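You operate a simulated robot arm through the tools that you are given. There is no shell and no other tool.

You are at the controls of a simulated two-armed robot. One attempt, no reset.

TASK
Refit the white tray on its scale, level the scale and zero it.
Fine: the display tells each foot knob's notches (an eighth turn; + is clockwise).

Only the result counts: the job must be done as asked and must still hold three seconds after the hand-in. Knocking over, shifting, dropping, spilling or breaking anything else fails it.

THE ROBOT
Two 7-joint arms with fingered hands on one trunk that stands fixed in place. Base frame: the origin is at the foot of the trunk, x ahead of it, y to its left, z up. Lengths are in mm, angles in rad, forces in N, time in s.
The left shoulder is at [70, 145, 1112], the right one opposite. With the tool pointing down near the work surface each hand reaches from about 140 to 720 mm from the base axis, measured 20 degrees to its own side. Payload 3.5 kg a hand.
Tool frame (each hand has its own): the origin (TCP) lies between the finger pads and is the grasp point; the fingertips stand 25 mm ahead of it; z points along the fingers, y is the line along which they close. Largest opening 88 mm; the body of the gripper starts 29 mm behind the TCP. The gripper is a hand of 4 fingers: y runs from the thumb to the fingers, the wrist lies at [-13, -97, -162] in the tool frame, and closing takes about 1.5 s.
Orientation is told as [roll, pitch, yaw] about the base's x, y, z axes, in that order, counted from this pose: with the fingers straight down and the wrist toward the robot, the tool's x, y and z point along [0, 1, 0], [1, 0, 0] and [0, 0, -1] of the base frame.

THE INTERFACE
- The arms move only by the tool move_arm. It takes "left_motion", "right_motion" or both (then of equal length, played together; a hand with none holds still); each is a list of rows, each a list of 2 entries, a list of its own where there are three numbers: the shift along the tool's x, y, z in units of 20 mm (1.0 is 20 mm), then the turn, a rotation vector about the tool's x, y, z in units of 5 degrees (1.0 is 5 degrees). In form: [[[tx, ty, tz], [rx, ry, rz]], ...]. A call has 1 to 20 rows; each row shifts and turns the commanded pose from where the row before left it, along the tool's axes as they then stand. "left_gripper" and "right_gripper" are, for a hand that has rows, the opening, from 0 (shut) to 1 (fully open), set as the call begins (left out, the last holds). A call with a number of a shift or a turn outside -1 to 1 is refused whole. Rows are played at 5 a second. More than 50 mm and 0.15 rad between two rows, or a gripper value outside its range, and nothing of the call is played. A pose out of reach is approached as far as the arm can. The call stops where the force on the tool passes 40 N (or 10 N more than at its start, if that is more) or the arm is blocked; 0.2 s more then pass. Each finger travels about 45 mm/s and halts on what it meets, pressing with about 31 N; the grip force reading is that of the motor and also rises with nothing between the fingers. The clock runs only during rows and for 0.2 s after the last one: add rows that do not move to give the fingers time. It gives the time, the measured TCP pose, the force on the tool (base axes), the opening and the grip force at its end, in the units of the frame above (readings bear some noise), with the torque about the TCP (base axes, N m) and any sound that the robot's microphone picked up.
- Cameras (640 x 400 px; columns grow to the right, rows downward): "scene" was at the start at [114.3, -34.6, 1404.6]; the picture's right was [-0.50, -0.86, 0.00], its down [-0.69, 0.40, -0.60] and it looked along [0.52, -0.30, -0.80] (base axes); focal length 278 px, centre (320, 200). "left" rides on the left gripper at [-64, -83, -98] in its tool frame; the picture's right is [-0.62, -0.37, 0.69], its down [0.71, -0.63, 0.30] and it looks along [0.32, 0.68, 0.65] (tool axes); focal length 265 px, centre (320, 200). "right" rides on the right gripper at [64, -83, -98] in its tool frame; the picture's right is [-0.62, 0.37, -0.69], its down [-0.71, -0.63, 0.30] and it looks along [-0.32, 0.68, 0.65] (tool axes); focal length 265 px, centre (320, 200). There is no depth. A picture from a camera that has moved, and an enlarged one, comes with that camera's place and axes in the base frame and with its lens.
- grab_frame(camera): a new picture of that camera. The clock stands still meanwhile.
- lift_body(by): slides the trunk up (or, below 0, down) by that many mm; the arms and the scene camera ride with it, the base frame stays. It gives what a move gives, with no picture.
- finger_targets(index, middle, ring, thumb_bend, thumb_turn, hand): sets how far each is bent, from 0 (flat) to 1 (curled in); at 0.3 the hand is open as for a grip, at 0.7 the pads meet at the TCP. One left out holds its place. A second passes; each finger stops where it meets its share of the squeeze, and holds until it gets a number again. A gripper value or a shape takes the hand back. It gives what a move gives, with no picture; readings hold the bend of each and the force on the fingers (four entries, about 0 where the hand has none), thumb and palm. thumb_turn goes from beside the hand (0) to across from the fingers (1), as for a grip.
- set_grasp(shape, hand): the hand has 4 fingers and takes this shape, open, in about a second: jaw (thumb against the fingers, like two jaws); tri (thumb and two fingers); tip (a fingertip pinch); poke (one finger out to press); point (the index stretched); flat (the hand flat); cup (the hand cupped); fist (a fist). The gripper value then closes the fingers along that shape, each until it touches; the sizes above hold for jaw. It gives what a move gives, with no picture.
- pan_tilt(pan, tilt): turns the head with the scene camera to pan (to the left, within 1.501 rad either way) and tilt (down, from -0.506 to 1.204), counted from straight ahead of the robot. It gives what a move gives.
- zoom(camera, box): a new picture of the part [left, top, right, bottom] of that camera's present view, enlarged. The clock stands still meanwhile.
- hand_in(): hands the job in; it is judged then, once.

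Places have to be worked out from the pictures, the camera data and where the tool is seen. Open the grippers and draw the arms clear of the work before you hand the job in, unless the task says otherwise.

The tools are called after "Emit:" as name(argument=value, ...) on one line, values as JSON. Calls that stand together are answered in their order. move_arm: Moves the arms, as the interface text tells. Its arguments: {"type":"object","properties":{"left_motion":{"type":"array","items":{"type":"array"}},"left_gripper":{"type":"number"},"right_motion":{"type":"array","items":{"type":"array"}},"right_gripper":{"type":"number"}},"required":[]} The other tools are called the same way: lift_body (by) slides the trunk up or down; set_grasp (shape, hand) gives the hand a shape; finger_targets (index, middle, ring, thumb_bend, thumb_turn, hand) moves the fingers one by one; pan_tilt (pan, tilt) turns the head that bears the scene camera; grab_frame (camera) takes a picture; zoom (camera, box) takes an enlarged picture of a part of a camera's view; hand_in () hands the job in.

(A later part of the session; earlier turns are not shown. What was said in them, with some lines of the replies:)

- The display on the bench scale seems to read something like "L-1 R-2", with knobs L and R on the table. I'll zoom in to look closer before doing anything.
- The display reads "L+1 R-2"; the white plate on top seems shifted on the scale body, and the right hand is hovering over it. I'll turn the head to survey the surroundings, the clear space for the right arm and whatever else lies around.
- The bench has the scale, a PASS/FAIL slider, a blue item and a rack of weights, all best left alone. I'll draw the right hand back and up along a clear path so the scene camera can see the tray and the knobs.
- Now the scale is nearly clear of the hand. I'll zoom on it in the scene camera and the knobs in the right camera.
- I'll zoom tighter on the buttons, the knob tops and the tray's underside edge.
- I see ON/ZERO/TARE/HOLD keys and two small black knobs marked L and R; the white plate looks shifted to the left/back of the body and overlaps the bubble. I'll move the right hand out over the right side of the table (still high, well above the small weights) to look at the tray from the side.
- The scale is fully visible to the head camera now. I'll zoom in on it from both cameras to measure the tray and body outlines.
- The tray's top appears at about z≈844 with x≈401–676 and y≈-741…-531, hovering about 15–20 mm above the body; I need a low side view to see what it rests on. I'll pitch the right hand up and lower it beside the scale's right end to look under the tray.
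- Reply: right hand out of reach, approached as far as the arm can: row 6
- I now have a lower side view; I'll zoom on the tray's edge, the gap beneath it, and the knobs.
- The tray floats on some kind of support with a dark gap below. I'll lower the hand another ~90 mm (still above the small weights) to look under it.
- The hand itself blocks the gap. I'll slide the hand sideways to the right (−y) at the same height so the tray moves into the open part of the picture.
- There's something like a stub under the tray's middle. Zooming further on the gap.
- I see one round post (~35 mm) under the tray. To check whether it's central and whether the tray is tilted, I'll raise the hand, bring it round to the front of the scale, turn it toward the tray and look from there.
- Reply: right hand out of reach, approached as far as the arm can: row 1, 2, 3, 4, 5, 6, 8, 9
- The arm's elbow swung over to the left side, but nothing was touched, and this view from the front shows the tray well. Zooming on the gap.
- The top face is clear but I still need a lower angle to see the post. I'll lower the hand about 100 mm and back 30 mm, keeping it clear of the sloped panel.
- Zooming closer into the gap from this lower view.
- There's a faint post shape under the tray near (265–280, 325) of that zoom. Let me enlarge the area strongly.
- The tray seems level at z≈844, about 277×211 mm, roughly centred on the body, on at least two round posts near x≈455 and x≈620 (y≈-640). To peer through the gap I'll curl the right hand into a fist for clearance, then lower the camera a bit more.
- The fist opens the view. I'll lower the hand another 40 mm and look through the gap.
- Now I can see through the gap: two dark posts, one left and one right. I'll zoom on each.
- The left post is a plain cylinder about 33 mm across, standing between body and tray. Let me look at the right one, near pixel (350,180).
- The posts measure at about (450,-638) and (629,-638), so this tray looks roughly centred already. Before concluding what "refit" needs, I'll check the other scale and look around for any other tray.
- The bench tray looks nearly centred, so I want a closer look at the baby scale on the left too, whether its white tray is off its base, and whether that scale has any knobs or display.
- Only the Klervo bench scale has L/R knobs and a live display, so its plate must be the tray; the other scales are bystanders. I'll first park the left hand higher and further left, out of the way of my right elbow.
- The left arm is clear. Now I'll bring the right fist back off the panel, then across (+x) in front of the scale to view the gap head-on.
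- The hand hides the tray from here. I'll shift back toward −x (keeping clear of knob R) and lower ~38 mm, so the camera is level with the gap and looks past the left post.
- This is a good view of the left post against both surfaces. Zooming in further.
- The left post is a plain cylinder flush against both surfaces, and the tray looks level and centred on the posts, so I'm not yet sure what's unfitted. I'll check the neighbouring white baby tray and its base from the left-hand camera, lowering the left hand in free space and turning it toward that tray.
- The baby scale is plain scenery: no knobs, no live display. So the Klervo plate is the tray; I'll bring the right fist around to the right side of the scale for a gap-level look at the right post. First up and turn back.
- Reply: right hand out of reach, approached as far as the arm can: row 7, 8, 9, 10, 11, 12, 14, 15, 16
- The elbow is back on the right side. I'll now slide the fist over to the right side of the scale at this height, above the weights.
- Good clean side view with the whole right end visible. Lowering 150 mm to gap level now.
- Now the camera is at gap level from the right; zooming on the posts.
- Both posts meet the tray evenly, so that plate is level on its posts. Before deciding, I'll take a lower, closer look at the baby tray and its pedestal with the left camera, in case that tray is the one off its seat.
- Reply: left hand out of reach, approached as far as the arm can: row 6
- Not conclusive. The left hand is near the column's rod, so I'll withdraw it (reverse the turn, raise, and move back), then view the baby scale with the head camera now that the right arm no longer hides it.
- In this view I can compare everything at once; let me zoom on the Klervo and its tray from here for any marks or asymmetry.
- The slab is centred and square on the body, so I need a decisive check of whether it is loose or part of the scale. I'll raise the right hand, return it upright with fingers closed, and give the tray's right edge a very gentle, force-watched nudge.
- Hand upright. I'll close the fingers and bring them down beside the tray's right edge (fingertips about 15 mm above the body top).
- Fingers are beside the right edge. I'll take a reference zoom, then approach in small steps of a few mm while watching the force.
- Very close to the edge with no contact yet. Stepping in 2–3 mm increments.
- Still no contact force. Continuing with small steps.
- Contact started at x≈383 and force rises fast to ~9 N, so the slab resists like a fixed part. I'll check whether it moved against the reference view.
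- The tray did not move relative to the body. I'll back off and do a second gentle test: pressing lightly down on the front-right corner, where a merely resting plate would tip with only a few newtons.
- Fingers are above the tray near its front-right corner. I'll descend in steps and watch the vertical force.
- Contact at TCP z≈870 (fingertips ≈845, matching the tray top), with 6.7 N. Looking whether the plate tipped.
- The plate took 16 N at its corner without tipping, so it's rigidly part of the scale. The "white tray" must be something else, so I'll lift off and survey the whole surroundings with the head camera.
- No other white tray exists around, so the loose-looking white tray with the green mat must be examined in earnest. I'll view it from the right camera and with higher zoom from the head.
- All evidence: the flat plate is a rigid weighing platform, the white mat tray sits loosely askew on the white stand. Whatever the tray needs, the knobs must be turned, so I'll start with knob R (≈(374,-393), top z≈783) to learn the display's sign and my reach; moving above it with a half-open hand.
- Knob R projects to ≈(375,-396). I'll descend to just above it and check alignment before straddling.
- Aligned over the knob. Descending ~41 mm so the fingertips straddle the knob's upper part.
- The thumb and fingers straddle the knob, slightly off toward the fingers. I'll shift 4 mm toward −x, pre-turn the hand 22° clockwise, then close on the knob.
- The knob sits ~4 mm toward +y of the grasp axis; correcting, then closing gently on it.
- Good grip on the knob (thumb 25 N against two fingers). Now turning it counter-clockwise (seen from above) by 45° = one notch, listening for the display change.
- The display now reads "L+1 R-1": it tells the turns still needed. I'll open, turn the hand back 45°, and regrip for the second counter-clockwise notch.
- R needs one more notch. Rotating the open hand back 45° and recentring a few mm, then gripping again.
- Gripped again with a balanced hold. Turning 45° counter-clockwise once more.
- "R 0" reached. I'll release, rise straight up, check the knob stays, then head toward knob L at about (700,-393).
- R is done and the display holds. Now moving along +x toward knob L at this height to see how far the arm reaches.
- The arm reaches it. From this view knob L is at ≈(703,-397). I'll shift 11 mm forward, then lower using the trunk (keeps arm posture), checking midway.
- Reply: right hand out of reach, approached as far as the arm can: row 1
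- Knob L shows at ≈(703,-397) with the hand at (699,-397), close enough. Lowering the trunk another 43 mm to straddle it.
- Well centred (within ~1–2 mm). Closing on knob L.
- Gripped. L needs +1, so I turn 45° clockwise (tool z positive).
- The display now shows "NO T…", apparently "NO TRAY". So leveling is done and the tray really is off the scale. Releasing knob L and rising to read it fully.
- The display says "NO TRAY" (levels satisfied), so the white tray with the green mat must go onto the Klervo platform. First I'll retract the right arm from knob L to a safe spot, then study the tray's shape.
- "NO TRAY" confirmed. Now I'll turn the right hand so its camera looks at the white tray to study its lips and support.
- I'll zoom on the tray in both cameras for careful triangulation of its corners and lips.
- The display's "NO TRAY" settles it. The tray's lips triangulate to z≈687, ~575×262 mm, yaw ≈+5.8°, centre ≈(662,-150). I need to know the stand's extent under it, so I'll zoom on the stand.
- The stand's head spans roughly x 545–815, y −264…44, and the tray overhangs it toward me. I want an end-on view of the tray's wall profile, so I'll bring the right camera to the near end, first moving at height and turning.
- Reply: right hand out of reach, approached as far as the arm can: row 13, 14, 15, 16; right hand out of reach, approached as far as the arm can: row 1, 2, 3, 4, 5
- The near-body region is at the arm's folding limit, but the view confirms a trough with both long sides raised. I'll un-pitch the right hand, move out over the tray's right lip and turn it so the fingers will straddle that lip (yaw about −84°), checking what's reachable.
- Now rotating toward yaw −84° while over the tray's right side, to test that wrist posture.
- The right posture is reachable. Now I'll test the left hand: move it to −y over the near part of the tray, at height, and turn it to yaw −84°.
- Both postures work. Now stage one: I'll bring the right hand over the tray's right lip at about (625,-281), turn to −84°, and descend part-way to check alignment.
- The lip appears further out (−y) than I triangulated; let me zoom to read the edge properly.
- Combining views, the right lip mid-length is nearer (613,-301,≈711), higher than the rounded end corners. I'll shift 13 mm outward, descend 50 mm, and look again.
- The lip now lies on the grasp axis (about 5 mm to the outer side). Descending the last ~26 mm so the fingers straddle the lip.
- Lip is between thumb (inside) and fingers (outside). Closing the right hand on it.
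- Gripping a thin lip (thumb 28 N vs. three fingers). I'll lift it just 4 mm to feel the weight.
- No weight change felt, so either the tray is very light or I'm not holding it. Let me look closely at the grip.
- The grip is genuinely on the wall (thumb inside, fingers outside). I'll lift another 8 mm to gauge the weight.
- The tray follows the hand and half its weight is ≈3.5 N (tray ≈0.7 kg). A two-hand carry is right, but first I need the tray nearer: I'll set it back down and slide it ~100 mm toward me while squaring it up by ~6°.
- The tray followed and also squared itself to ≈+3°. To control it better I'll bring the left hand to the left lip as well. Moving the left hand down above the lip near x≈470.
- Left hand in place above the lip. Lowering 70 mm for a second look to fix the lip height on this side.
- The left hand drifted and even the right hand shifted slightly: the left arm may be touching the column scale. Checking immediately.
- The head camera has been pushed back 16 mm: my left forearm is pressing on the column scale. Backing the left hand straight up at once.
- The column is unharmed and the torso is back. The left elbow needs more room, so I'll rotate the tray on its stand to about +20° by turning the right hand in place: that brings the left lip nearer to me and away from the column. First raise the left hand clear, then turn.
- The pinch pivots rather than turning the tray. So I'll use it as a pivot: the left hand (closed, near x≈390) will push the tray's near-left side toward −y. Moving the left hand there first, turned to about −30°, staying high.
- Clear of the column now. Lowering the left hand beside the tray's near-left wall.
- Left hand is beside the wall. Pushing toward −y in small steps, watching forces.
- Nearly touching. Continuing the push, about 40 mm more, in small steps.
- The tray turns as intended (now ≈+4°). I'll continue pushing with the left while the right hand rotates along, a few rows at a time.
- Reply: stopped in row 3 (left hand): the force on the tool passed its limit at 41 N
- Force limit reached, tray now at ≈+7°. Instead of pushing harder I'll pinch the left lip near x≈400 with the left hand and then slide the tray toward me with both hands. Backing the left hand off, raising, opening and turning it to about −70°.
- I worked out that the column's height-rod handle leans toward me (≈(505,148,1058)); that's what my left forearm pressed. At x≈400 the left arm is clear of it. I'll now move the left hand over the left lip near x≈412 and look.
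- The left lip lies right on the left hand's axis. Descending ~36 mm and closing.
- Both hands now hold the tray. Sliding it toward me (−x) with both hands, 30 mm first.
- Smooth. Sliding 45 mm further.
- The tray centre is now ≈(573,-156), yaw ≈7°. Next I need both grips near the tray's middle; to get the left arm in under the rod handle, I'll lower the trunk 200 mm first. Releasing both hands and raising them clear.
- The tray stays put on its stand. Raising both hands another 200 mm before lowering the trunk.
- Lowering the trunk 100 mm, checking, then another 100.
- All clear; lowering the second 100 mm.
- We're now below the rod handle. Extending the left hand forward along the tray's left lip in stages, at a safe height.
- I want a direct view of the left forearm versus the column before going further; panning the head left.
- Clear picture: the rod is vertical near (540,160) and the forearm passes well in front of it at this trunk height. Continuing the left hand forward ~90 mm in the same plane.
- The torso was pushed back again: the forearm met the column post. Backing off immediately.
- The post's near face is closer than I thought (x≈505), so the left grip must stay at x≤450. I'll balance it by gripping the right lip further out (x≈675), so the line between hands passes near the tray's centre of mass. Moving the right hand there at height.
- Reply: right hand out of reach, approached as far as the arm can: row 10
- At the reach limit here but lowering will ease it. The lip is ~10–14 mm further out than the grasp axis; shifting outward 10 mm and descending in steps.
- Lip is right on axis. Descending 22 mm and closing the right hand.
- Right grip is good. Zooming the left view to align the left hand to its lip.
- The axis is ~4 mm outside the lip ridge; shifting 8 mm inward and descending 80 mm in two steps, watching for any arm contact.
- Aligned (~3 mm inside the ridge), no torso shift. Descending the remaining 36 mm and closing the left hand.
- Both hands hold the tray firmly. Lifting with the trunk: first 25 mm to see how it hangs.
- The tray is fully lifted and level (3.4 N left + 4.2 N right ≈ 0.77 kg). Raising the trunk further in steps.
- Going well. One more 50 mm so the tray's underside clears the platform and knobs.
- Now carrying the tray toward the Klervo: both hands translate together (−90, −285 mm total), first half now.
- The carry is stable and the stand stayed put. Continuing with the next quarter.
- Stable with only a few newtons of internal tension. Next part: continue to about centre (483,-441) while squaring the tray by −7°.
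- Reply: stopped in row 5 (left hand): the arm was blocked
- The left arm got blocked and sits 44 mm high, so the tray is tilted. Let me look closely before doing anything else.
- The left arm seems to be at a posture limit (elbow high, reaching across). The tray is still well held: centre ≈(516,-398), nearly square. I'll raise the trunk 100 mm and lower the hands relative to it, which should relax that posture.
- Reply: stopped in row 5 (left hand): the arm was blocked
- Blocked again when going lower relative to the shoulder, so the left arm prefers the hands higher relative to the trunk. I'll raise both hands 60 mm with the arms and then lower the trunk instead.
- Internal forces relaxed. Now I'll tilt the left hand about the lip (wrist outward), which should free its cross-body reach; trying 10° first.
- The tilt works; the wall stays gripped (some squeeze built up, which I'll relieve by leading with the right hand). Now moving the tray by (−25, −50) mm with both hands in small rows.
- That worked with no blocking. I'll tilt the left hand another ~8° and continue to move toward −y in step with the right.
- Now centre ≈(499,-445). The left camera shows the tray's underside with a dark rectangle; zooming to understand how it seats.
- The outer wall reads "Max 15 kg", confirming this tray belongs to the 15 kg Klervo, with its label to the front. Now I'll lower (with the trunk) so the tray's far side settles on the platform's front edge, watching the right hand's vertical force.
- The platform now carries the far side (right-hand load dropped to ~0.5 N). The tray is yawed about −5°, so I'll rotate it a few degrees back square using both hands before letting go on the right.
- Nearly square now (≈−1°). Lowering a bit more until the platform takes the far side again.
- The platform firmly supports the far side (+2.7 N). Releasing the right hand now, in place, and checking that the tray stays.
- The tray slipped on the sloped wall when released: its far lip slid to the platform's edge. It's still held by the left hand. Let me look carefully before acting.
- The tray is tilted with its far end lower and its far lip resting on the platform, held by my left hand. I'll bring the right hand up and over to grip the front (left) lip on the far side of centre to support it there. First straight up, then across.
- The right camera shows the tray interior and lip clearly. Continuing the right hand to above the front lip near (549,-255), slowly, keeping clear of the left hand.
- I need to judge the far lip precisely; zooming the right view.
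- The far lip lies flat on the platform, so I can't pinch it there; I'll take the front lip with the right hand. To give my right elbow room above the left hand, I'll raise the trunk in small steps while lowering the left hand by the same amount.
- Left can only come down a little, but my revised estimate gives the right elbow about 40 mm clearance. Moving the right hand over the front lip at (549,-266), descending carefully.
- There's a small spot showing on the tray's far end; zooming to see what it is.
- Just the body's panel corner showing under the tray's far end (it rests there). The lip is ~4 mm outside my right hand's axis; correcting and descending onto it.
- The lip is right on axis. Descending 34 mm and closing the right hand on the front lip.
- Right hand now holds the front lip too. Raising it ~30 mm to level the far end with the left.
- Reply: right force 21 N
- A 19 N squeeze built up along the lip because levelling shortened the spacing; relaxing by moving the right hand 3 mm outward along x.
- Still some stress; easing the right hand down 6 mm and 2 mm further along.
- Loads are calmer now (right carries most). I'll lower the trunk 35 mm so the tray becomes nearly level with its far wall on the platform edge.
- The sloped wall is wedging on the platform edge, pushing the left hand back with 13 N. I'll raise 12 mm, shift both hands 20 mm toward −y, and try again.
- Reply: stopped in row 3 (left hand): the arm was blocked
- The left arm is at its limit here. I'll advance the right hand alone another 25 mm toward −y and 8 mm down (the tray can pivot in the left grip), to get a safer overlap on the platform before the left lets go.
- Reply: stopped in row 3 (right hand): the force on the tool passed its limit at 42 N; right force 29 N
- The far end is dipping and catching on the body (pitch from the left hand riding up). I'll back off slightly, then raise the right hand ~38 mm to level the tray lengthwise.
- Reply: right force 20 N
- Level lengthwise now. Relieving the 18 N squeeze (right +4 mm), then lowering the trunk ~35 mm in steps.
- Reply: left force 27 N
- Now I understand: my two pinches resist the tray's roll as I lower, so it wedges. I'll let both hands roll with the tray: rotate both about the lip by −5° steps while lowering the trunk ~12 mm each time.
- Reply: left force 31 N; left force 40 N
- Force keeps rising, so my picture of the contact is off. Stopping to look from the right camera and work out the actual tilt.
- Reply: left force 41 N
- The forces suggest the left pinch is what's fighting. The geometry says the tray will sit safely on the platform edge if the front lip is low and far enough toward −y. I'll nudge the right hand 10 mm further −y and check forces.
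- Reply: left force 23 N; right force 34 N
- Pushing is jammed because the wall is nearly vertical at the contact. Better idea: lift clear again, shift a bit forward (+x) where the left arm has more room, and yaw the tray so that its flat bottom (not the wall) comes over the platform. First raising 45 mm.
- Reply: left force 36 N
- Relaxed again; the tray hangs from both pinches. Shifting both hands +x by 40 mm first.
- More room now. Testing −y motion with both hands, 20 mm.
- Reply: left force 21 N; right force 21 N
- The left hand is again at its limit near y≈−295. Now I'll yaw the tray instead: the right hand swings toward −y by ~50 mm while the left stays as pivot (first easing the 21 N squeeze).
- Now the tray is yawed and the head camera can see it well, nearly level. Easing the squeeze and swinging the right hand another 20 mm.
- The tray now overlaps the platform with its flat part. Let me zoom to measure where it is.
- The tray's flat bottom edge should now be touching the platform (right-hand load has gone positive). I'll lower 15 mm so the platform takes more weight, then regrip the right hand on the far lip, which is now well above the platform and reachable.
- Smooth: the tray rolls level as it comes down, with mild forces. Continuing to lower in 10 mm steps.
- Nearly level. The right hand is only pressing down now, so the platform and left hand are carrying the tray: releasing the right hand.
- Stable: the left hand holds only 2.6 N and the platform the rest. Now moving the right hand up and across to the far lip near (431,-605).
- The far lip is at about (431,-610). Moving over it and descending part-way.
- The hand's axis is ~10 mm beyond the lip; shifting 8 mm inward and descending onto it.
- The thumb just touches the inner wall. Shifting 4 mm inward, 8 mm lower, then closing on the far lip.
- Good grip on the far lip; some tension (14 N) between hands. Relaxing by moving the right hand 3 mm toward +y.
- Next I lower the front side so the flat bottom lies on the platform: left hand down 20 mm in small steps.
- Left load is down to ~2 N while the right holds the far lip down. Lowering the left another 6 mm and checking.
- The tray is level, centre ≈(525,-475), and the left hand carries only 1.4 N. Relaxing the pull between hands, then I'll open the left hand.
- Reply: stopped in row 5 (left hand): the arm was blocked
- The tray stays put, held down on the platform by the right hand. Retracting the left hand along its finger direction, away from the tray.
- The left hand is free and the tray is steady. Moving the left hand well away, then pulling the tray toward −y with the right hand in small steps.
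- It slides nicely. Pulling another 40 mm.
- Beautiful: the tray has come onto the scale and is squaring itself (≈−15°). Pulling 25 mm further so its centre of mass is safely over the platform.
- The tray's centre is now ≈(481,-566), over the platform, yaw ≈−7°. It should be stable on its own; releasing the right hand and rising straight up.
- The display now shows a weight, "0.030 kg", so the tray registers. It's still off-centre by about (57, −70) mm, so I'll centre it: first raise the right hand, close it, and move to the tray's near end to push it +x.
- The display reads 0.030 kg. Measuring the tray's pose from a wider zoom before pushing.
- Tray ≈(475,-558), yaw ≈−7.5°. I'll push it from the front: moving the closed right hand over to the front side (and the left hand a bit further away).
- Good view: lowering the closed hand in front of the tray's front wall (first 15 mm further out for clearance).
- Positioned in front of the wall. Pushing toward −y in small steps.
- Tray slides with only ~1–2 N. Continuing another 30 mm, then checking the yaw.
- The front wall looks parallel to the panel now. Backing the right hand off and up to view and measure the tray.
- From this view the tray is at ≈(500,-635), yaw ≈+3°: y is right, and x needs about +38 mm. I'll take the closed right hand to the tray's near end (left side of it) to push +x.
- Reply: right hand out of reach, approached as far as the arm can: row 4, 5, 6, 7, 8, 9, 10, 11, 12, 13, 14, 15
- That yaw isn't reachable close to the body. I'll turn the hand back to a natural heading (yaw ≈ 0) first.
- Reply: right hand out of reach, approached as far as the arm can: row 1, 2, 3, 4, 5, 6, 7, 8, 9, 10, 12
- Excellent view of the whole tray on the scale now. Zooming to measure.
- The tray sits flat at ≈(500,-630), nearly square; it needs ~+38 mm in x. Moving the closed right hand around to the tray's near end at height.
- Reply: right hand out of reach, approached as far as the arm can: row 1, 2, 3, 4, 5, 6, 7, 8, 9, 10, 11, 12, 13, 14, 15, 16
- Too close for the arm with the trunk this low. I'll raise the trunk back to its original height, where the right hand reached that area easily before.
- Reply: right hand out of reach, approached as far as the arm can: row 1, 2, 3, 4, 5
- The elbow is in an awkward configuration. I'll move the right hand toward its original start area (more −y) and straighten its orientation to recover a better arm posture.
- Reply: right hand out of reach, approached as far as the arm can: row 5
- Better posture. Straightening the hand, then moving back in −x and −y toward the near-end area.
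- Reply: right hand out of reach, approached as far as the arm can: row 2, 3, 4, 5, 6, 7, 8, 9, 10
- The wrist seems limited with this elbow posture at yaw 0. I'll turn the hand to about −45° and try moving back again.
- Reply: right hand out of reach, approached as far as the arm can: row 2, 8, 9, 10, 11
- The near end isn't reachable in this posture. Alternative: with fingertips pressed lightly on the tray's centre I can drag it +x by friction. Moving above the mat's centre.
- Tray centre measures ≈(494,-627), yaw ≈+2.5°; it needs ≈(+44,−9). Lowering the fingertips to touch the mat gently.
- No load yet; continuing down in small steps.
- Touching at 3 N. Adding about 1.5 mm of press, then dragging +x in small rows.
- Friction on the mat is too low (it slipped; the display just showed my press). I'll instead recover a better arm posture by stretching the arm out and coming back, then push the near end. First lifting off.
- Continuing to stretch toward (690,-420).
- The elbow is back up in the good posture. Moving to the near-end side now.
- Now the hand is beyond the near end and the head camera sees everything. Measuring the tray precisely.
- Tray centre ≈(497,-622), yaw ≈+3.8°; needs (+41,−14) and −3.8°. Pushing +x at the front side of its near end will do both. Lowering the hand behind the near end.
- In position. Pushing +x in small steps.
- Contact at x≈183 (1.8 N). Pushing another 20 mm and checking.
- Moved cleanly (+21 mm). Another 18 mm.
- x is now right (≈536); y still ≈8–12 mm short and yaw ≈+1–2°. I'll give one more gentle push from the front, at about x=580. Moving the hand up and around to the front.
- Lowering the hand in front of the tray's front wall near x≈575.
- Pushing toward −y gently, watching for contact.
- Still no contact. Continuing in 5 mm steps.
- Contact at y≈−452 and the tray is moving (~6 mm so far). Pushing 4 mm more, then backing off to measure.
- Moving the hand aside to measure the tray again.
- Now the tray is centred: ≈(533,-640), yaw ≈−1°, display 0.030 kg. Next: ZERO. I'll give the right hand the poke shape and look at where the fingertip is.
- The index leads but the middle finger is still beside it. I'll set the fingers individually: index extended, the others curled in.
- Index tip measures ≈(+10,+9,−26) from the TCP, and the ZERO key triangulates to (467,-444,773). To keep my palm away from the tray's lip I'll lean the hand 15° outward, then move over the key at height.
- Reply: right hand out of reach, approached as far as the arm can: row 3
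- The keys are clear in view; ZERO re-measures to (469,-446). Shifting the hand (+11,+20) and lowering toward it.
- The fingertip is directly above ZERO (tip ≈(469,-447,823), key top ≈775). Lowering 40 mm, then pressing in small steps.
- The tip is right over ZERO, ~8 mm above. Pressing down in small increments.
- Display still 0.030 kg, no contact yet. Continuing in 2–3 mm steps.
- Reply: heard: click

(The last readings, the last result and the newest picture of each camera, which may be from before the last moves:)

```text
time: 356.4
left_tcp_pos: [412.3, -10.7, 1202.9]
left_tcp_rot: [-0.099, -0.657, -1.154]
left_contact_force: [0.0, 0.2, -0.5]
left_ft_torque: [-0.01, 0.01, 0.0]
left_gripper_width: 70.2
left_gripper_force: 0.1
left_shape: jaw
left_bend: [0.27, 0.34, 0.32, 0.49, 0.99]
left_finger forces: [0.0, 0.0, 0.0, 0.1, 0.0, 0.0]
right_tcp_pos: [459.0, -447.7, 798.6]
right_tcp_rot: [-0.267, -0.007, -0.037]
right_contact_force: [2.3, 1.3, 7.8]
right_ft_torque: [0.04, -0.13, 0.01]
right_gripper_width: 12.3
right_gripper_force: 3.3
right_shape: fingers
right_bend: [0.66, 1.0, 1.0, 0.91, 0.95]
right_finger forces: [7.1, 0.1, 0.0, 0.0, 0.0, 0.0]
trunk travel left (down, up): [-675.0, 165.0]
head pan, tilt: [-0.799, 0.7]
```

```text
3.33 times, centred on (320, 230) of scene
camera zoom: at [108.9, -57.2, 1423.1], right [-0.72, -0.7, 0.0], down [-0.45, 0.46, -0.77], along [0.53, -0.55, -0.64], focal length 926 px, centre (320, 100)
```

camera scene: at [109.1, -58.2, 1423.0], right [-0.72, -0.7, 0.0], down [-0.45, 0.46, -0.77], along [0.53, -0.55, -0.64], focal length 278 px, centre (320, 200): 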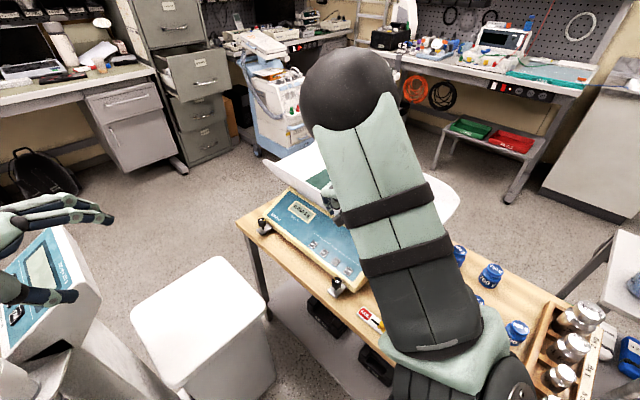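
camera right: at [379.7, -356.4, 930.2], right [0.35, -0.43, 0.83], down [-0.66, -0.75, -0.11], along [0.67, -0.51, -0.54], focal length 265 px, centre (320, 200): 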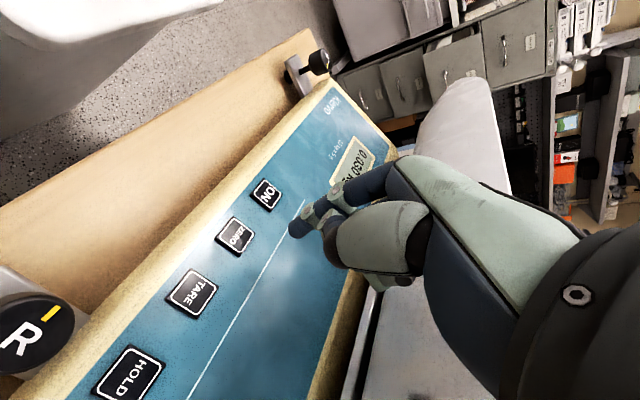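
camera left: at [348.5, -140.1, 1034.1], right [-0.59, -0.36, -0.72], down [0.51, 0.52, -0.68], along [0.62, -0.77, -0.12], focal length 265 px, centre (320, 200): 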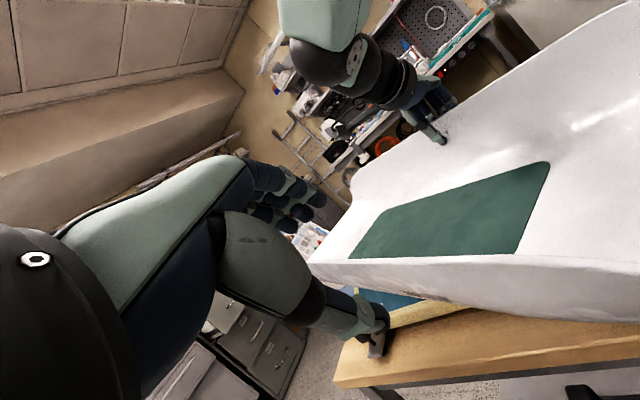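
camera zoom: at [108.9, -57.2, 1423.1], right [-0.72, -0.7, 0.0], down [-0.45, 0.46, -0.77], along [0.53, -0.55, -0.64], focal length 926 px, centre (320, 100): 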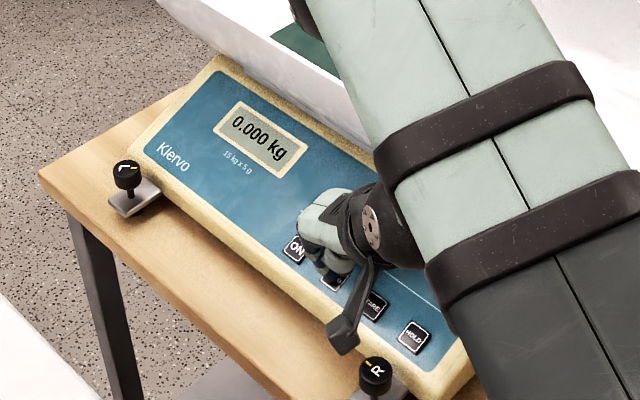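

A click was heard and the display reads 0.000 kg. Lifting the finger straight off and withdrawing.

Emit:
move_arm(right_motion=[[[-0.1, 0, -0.4], [0, 0, 0]], [[-0.26, 0, -0.966], [0, 0, 0]], [[-0.26, 0, -0.966], [0, 0, 0]], [[-0.26, 0, -0.966], [0, 0, 0]], [[-0.2, 0, -0.966], [0, 0, 0]], [[0, 0, -0.966], [0, 0, 0]], [[0, 0, -0.966], [0, 0, 0]], [[0, 0, -0.966], [0, 0, 0]], [[0, -0.8, -0.5], [0, 0, 0]], [[0, -1, 0], [0, 0, 0]], [[0, -1, 0], [0, 0, 0]], [[0, -1, 0], [0, 0, 0]], [[0, -1, 0], [0, 0, 0]], [[0, -1, 0], [0, 0, 0]], [[0, -1, 0], [0, 0, 0]], [[0, -1, 0], [0, 0, 0]], [[0, 0, 0], [0, 0, 0]]])

Emit:
grab_frame(camera="scene")

Emit:
zoom(camera="scene", box=[230, 120, 480, 310])

```text
time: 360.0
left_tcp_pos: [412.2, -12.9, 1203.3]
left_tcp_rot: [-0.099, -0.656, -1.156]
left_contact_force: [-0.7, 0.0, -0.3]
left_ft_torque: [0.01, 0.03, 0.04]
left_gripper_width: 70.3
left_gripper_force: 0.0
left_shape: jaw
left_bend: [0.27, 0.34, 0.32, 0.49, 0.99]
left_finger forces: [0.0, 0.0, 0.0, 0.0, 0.0, 0.1]
right_tcp_pos: [310.9, -434.4, 952.5]
right_tcp_rot: [-0.266, -0.004, -0.036]
right_contact_force: [-0.8, 0.2, -0.5]
right_ft_torque: [0.02, 0.0, 0.01]
right_gripper_width: 12.3
right_gripper_force: 0.1
right_shape: fingers
right_bend: [0.66, 1.0, 1.0, 0.91, 0.95]
right_finger forces: [0.0, 0.0, 0.0, 0.0, 0.1, 0.1]
right hand out of reach, approached as far as the arm can: row 16
trunk travel left (down, up): [-675.0, 165.0]
head pan, tilt: [-0.799, 0.7]
```

```text
taken
camera scene: at [108.6, -58.8, 1423.0], right [-0.72, -0.7, 0.0], down [-0.45, 0.46, -0.77], along [0.53, -0.55, -0.64], focal length 278 px, centre (320, 200)
```

scene: 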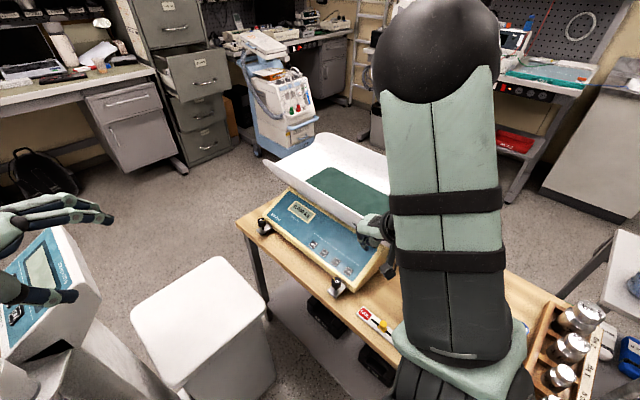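

```text
2.11 times, centred on (355, 215) of scene
camera zoom: at [108.6, -58.8, 1423.0], right [-0.72, -0.7, 0.0], down [-0.45, 0.46, -0.77], along [0.53, -0.55, -0.64], focal length 585 px, centre (246, 168)
```

zoom: 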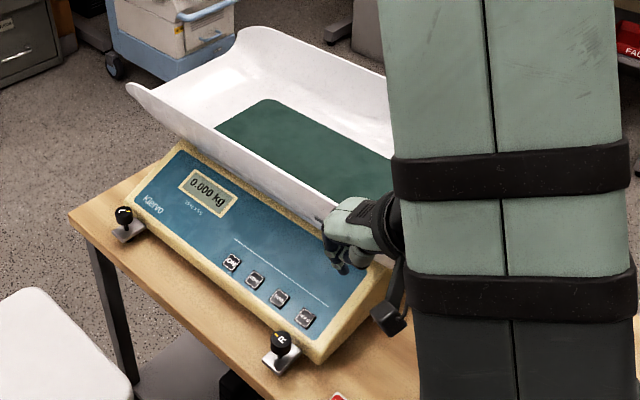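

Display holds 0.000 kg. Now raising the right hand, straightening it and drawing it well clear, then opening it.

Emit:
move_arm(right_motion=[[[0, 0, -1], [0, 0, 0]], [[0, 0, -1], [0, 0, 0]], [[0, 0, -1], [0, 1, 0]], [[0, 0, -1], [0, 1, 0]], [[0, 0, -1], [0, 1, 0]], [[0, 0, -1], [0, 0, 0]], [[0, 0, -1], [0, 0, 0]], [[0.3, -0.8, -0.5], [0, 0, 0]], [[0.3, -0.8, 0], [0, 0, 0]], [[0.3, -0.8, 0], [0, 0, 0]], [[0, 0, 0], [0, 0, 0]]])

Emit:
set_grasp(hand="right", shape="jaw")

Emit:
grab_frame(camera="scene")

Emit:
zoom(camera="scene", box=[230, 120, 480, 310])

```text
time: 362.4
left_tcp_pos: [414.5, -12.1, 1203.0]
left_tcp_rot: [-0.099, -0.656, -1.154]
left_contact_force: [-0.2, 0.3, 0.4]
left_ft_torque: [0.0, -0.02, 0.02]
left_gripper_width: 70.1
left_gripper_force: 0.1
left_shape: jaw
left_bend: [0.27, 0.34, 0.32, 0.49, 0.99]
left_finger forces: [0.0, 0.0, 0.1, 0.1, 0.0, 0.0]
right_tcp_pos: [265.4, -394.6, 1097.6]
right_tcp_rot: [-0.005, -0.006, -0.036]
right_contact_force: [0.1, 0.0, 0.4]
right_ft_torque: [-0.01, 0.0, 0.01]
right_gripper_width: 12.4
right_gripper_force: 0.1
right_shape: fingers
right_bend: [0.66, 1.0, 1.0, 0.91, 0.95]
right_finger forces: [0.1, 0.0, 0.0, 0.1, 0.0, 0.1]
right hand out of reach, approached as far as the arm can: row 1
trunk travel left (down, up): [-675.0, 165.0]
head pan, tilt: [-0.799, 0.7]
```

```text
time: 363.3
left_tcp_pos: [412.7, -11.4, 1202.7]
left_tcp_rot: [-0.099, -0.655, -1.153]
left_contact_force: [-0.2, 0.8, -0.4]
left_ft_torque: [-0.05, 0.0, 0.01]
left_gripper_width: 70.3
left_gripper_force: 0.1
left_shape: jaw
left_bend: [0.27, 0.34, 0.32, 0.49, 0.99]
left_finger forces: [0.0, 0.1, 0.0, 0.1, 0.0, 0.0]
right_tcp_pos: [264.7, -395.4, 1098.4]
right_tcp_rot: [-0.006, -0.005, -0.036]
right_contact_force: [-0.2, -0.2, 0.3]
right_ft_torque: [0.02, 0.03, 0.04]
right_gripper_width: 87.6
right_gripper_force: 0.1
right_shape: jaw
right_bend: [0.3, 0.3, 0.3, 0.3, 0.97]
right_finger forces: [0.0, 0.0, 0.0, 0.0, 0.0, 0.0]
trunk travel left (down, up): [-675.0, 165.0]
head pan, tilt: [-0.799, 0.7]
```

```text
taken
camera scene: at [109.5, -58.2, 1422.9], right [-0.72, -0.7, 0.0], down [-0.45, 0.46, -0.76], along [0.53, -0.55, -0.64], focal length 278 px, centre (320, 200)
```

scene: 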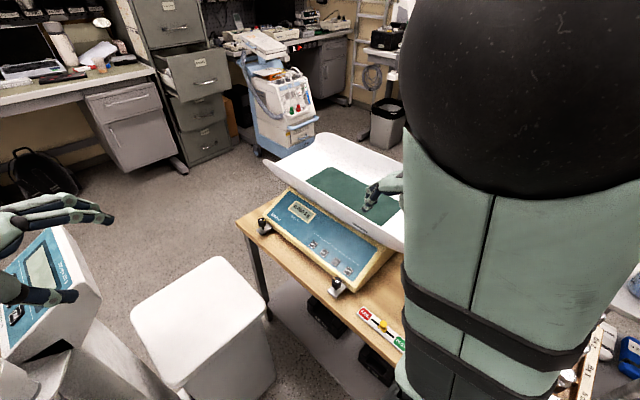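

```text
2.11 times, centred on (355, 215) of scene
camera zoom: at [109.5, -58.2, 1422.9], right [-0.72, -0.7, 0.0], down [-0.45, 0.46, -0.76], along [0.53, -0.55, -0.64], focal length 585 px, centre (246, 168)
```

zoom: 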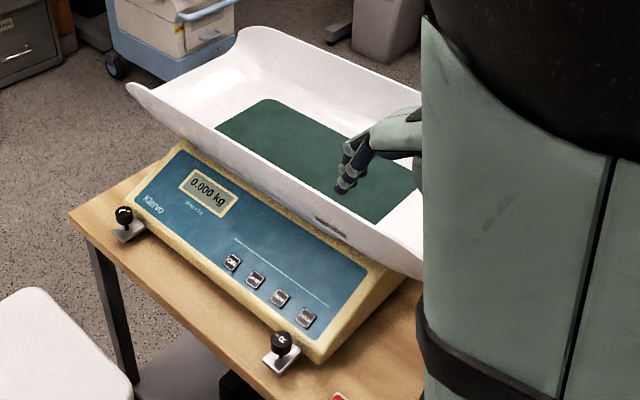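

All steady at 0.000 kg. I'll open the left gripper fully, let a few seconds pass and verify the display and surroundings before handing in.

Emit:
move_arm(left_motion=[[[0, 0, 0], [0, 0, 0]], [[0, 0, 0], [0, 0, 0]], [[0, 0, 0], [0, 0, 0]], [[0, 0, 0], [0, 0, 0]], [[0, 0, 0], [0, 0, 0]], [[0, 0, 0], [0, 0, 0]], [[0, 0, 0], [0, 0, 0]], [[0, 0, 0], [0, 0, 0]], [[0, 0, 0], [0, 0, 0]], [[0, 0, 0], [0, 0, 0]], [[0, 0, 0], [0, 0, 0]], [[0, 0, 0], [0, 0, 0]], [[0, 0, 0], [0, 0, 0]], [[0, 0, 0], [0, 0, 0]], [[0, 0, 0], [0, 0, 0]]], left_gripper=1.0, right_motion=[[[0.2, -0.3, -0.4], [0, 0, 0]], [[0.2, -0.3, -0.4], [0, 0, 0]], [[0, -0.3, -0.4], [0, 0, 0]], [[0, -0.3, -0.4], [0, 0, 0]], [[0, 0, 0], [0, 0, 0]], [[0, 0, 0], [0, 0, 0]], [[0, 0, 0], [0, 0, 0]], [[0, 0, 0], [0, 0, 0]], [[0, 0, 0], [0, 0, 0]], [[0, 0, 0], [0, 0, 0]], [[0, 0, 0], [0, 0, 0]], [[0, 0, 0], [0, 0, 0]], [[0, 0, 0], [0, 0, 0]], [[0, 0, 0], [0, 0, 0]], [[0, 0, 0], [0, 0, 0]]], right_gripper=1.0)

Emit:
zoom(camera="scene", box=[230, 120, 480, 310])

Emit:
grab_frame(camera="right")

```text
time: 366.5
left_tcp_pos: [413.2, -12.3, 1202.8]
left_tcp_rot: [-0.099, -0.656, -1.155]
left_contact_force: [0.3, -0.4, 0.0]
left_ft_torque: [0.01, -0.03, 0.0]
left_gripper_width: 87.9
left_gripper_force: 0.1
left_shape: jaw
left_bend: [0.3, 0.3, 0.3, 0.3, 0.98]
left_finger forces: [0.1, 0.1, 0.0, 0.0, 0.0, 0.1]
right_tcp_pos: [242.2, -386.5, 1129.9]
right_tcp_rot: [-0.004, -0.006, -0.036]
right_contact_force: [-0.2, -0.1, 0.7]
right_ft_torque: [-0.01, 0.01, -0.01]
right_gripper_width: 87.9
right_gripper_force: 0.0
right_shape: jaw
right_bend: [0.3, 0.3, 0.3, 0.3, 0.97]
right_finger forces: [0.1, 0.0, 0.1, 0.0, 0.0, 0.0]
trunk travel left (down, up): [-675.0, 165.0]
head pan, tilt: [-0.799, 0.7]
```

```text
2.11 times, centred on (355, 215) of scene
camera zoom: at [109.6, -58.3, 1422.9], right [-0.72, -0.7, 0.0], down [-0.45, 0.46, -0.76], along [0.53, -0.55, -0.64], focal length 585 px, centre (246, 168)
```

zoom: 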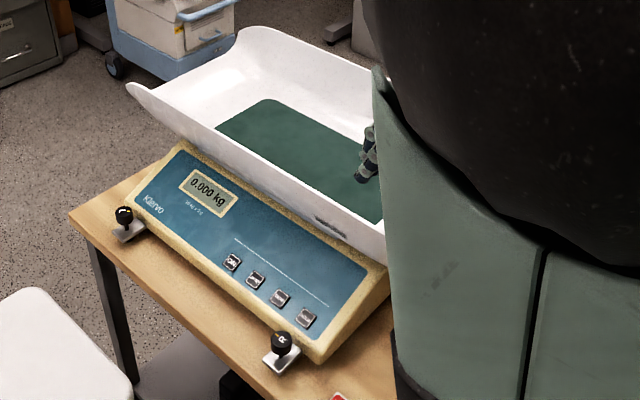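

```text
taken
camera right: at [161.1, -317.7, 1229.7], right [0.34, -0.63, 0.7], down [-0.65, -0.69, -0.3], along [0.67, -0.35, -0.65], focal length 265 px, centre (320, 200)
```

right: 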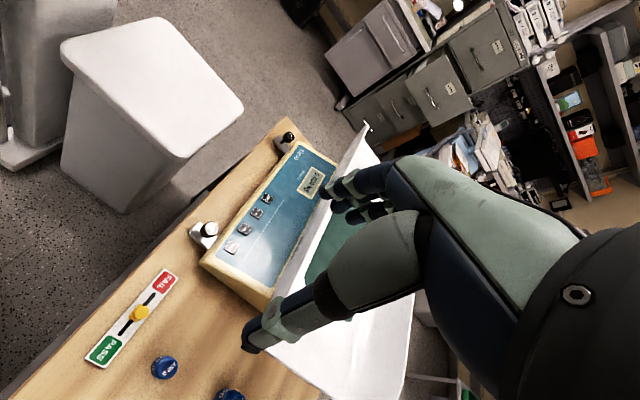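

The tray sits centred on the platform and the scale is levelled. The display has held at 0.000 kg for several seconds. The weights, slider, stand and column scale look untouched, and both hands are open and clear. Handing the job in.

Emit:
hand_in()

```text
The job is handed in.
```

I refitted the white tray on the Klervo scale, levelled it and zeroed it, and the job is handed in. I don't have the judge's result.

- **Levelling:** I turned R two notches counter-clockwise and L one notch clockwise. The display counted both down and then changed to "NO TRAY".
- **Tray:** The tray that was off was the one with the green mat, sitting on the white stand; its side reads "Max 15 kg". I carried it over and pushed it into place. It sits within about 6 mm and 1° of the platform's centre by my camera measurements.
- **Zero:** One press of ZERO clicked and took the display from 0.030 to 0.000 kg. It still read 0.000 about ten seconds later, just before hand-in.

**Contact along the way:** My left forearm pressed against the tall column scale twice while I was reaching past it, hard enough to tilt the robot slightly. I saw no sign in the pictures that it had moved, but I can't rule out a small shift. The tray also slipped on the platform edge once while my left hand was holding it; it stayed in the grip.

The weights, the PASS/FAIL slider and the stand look as they were. Both hands are open and clear of the bench.
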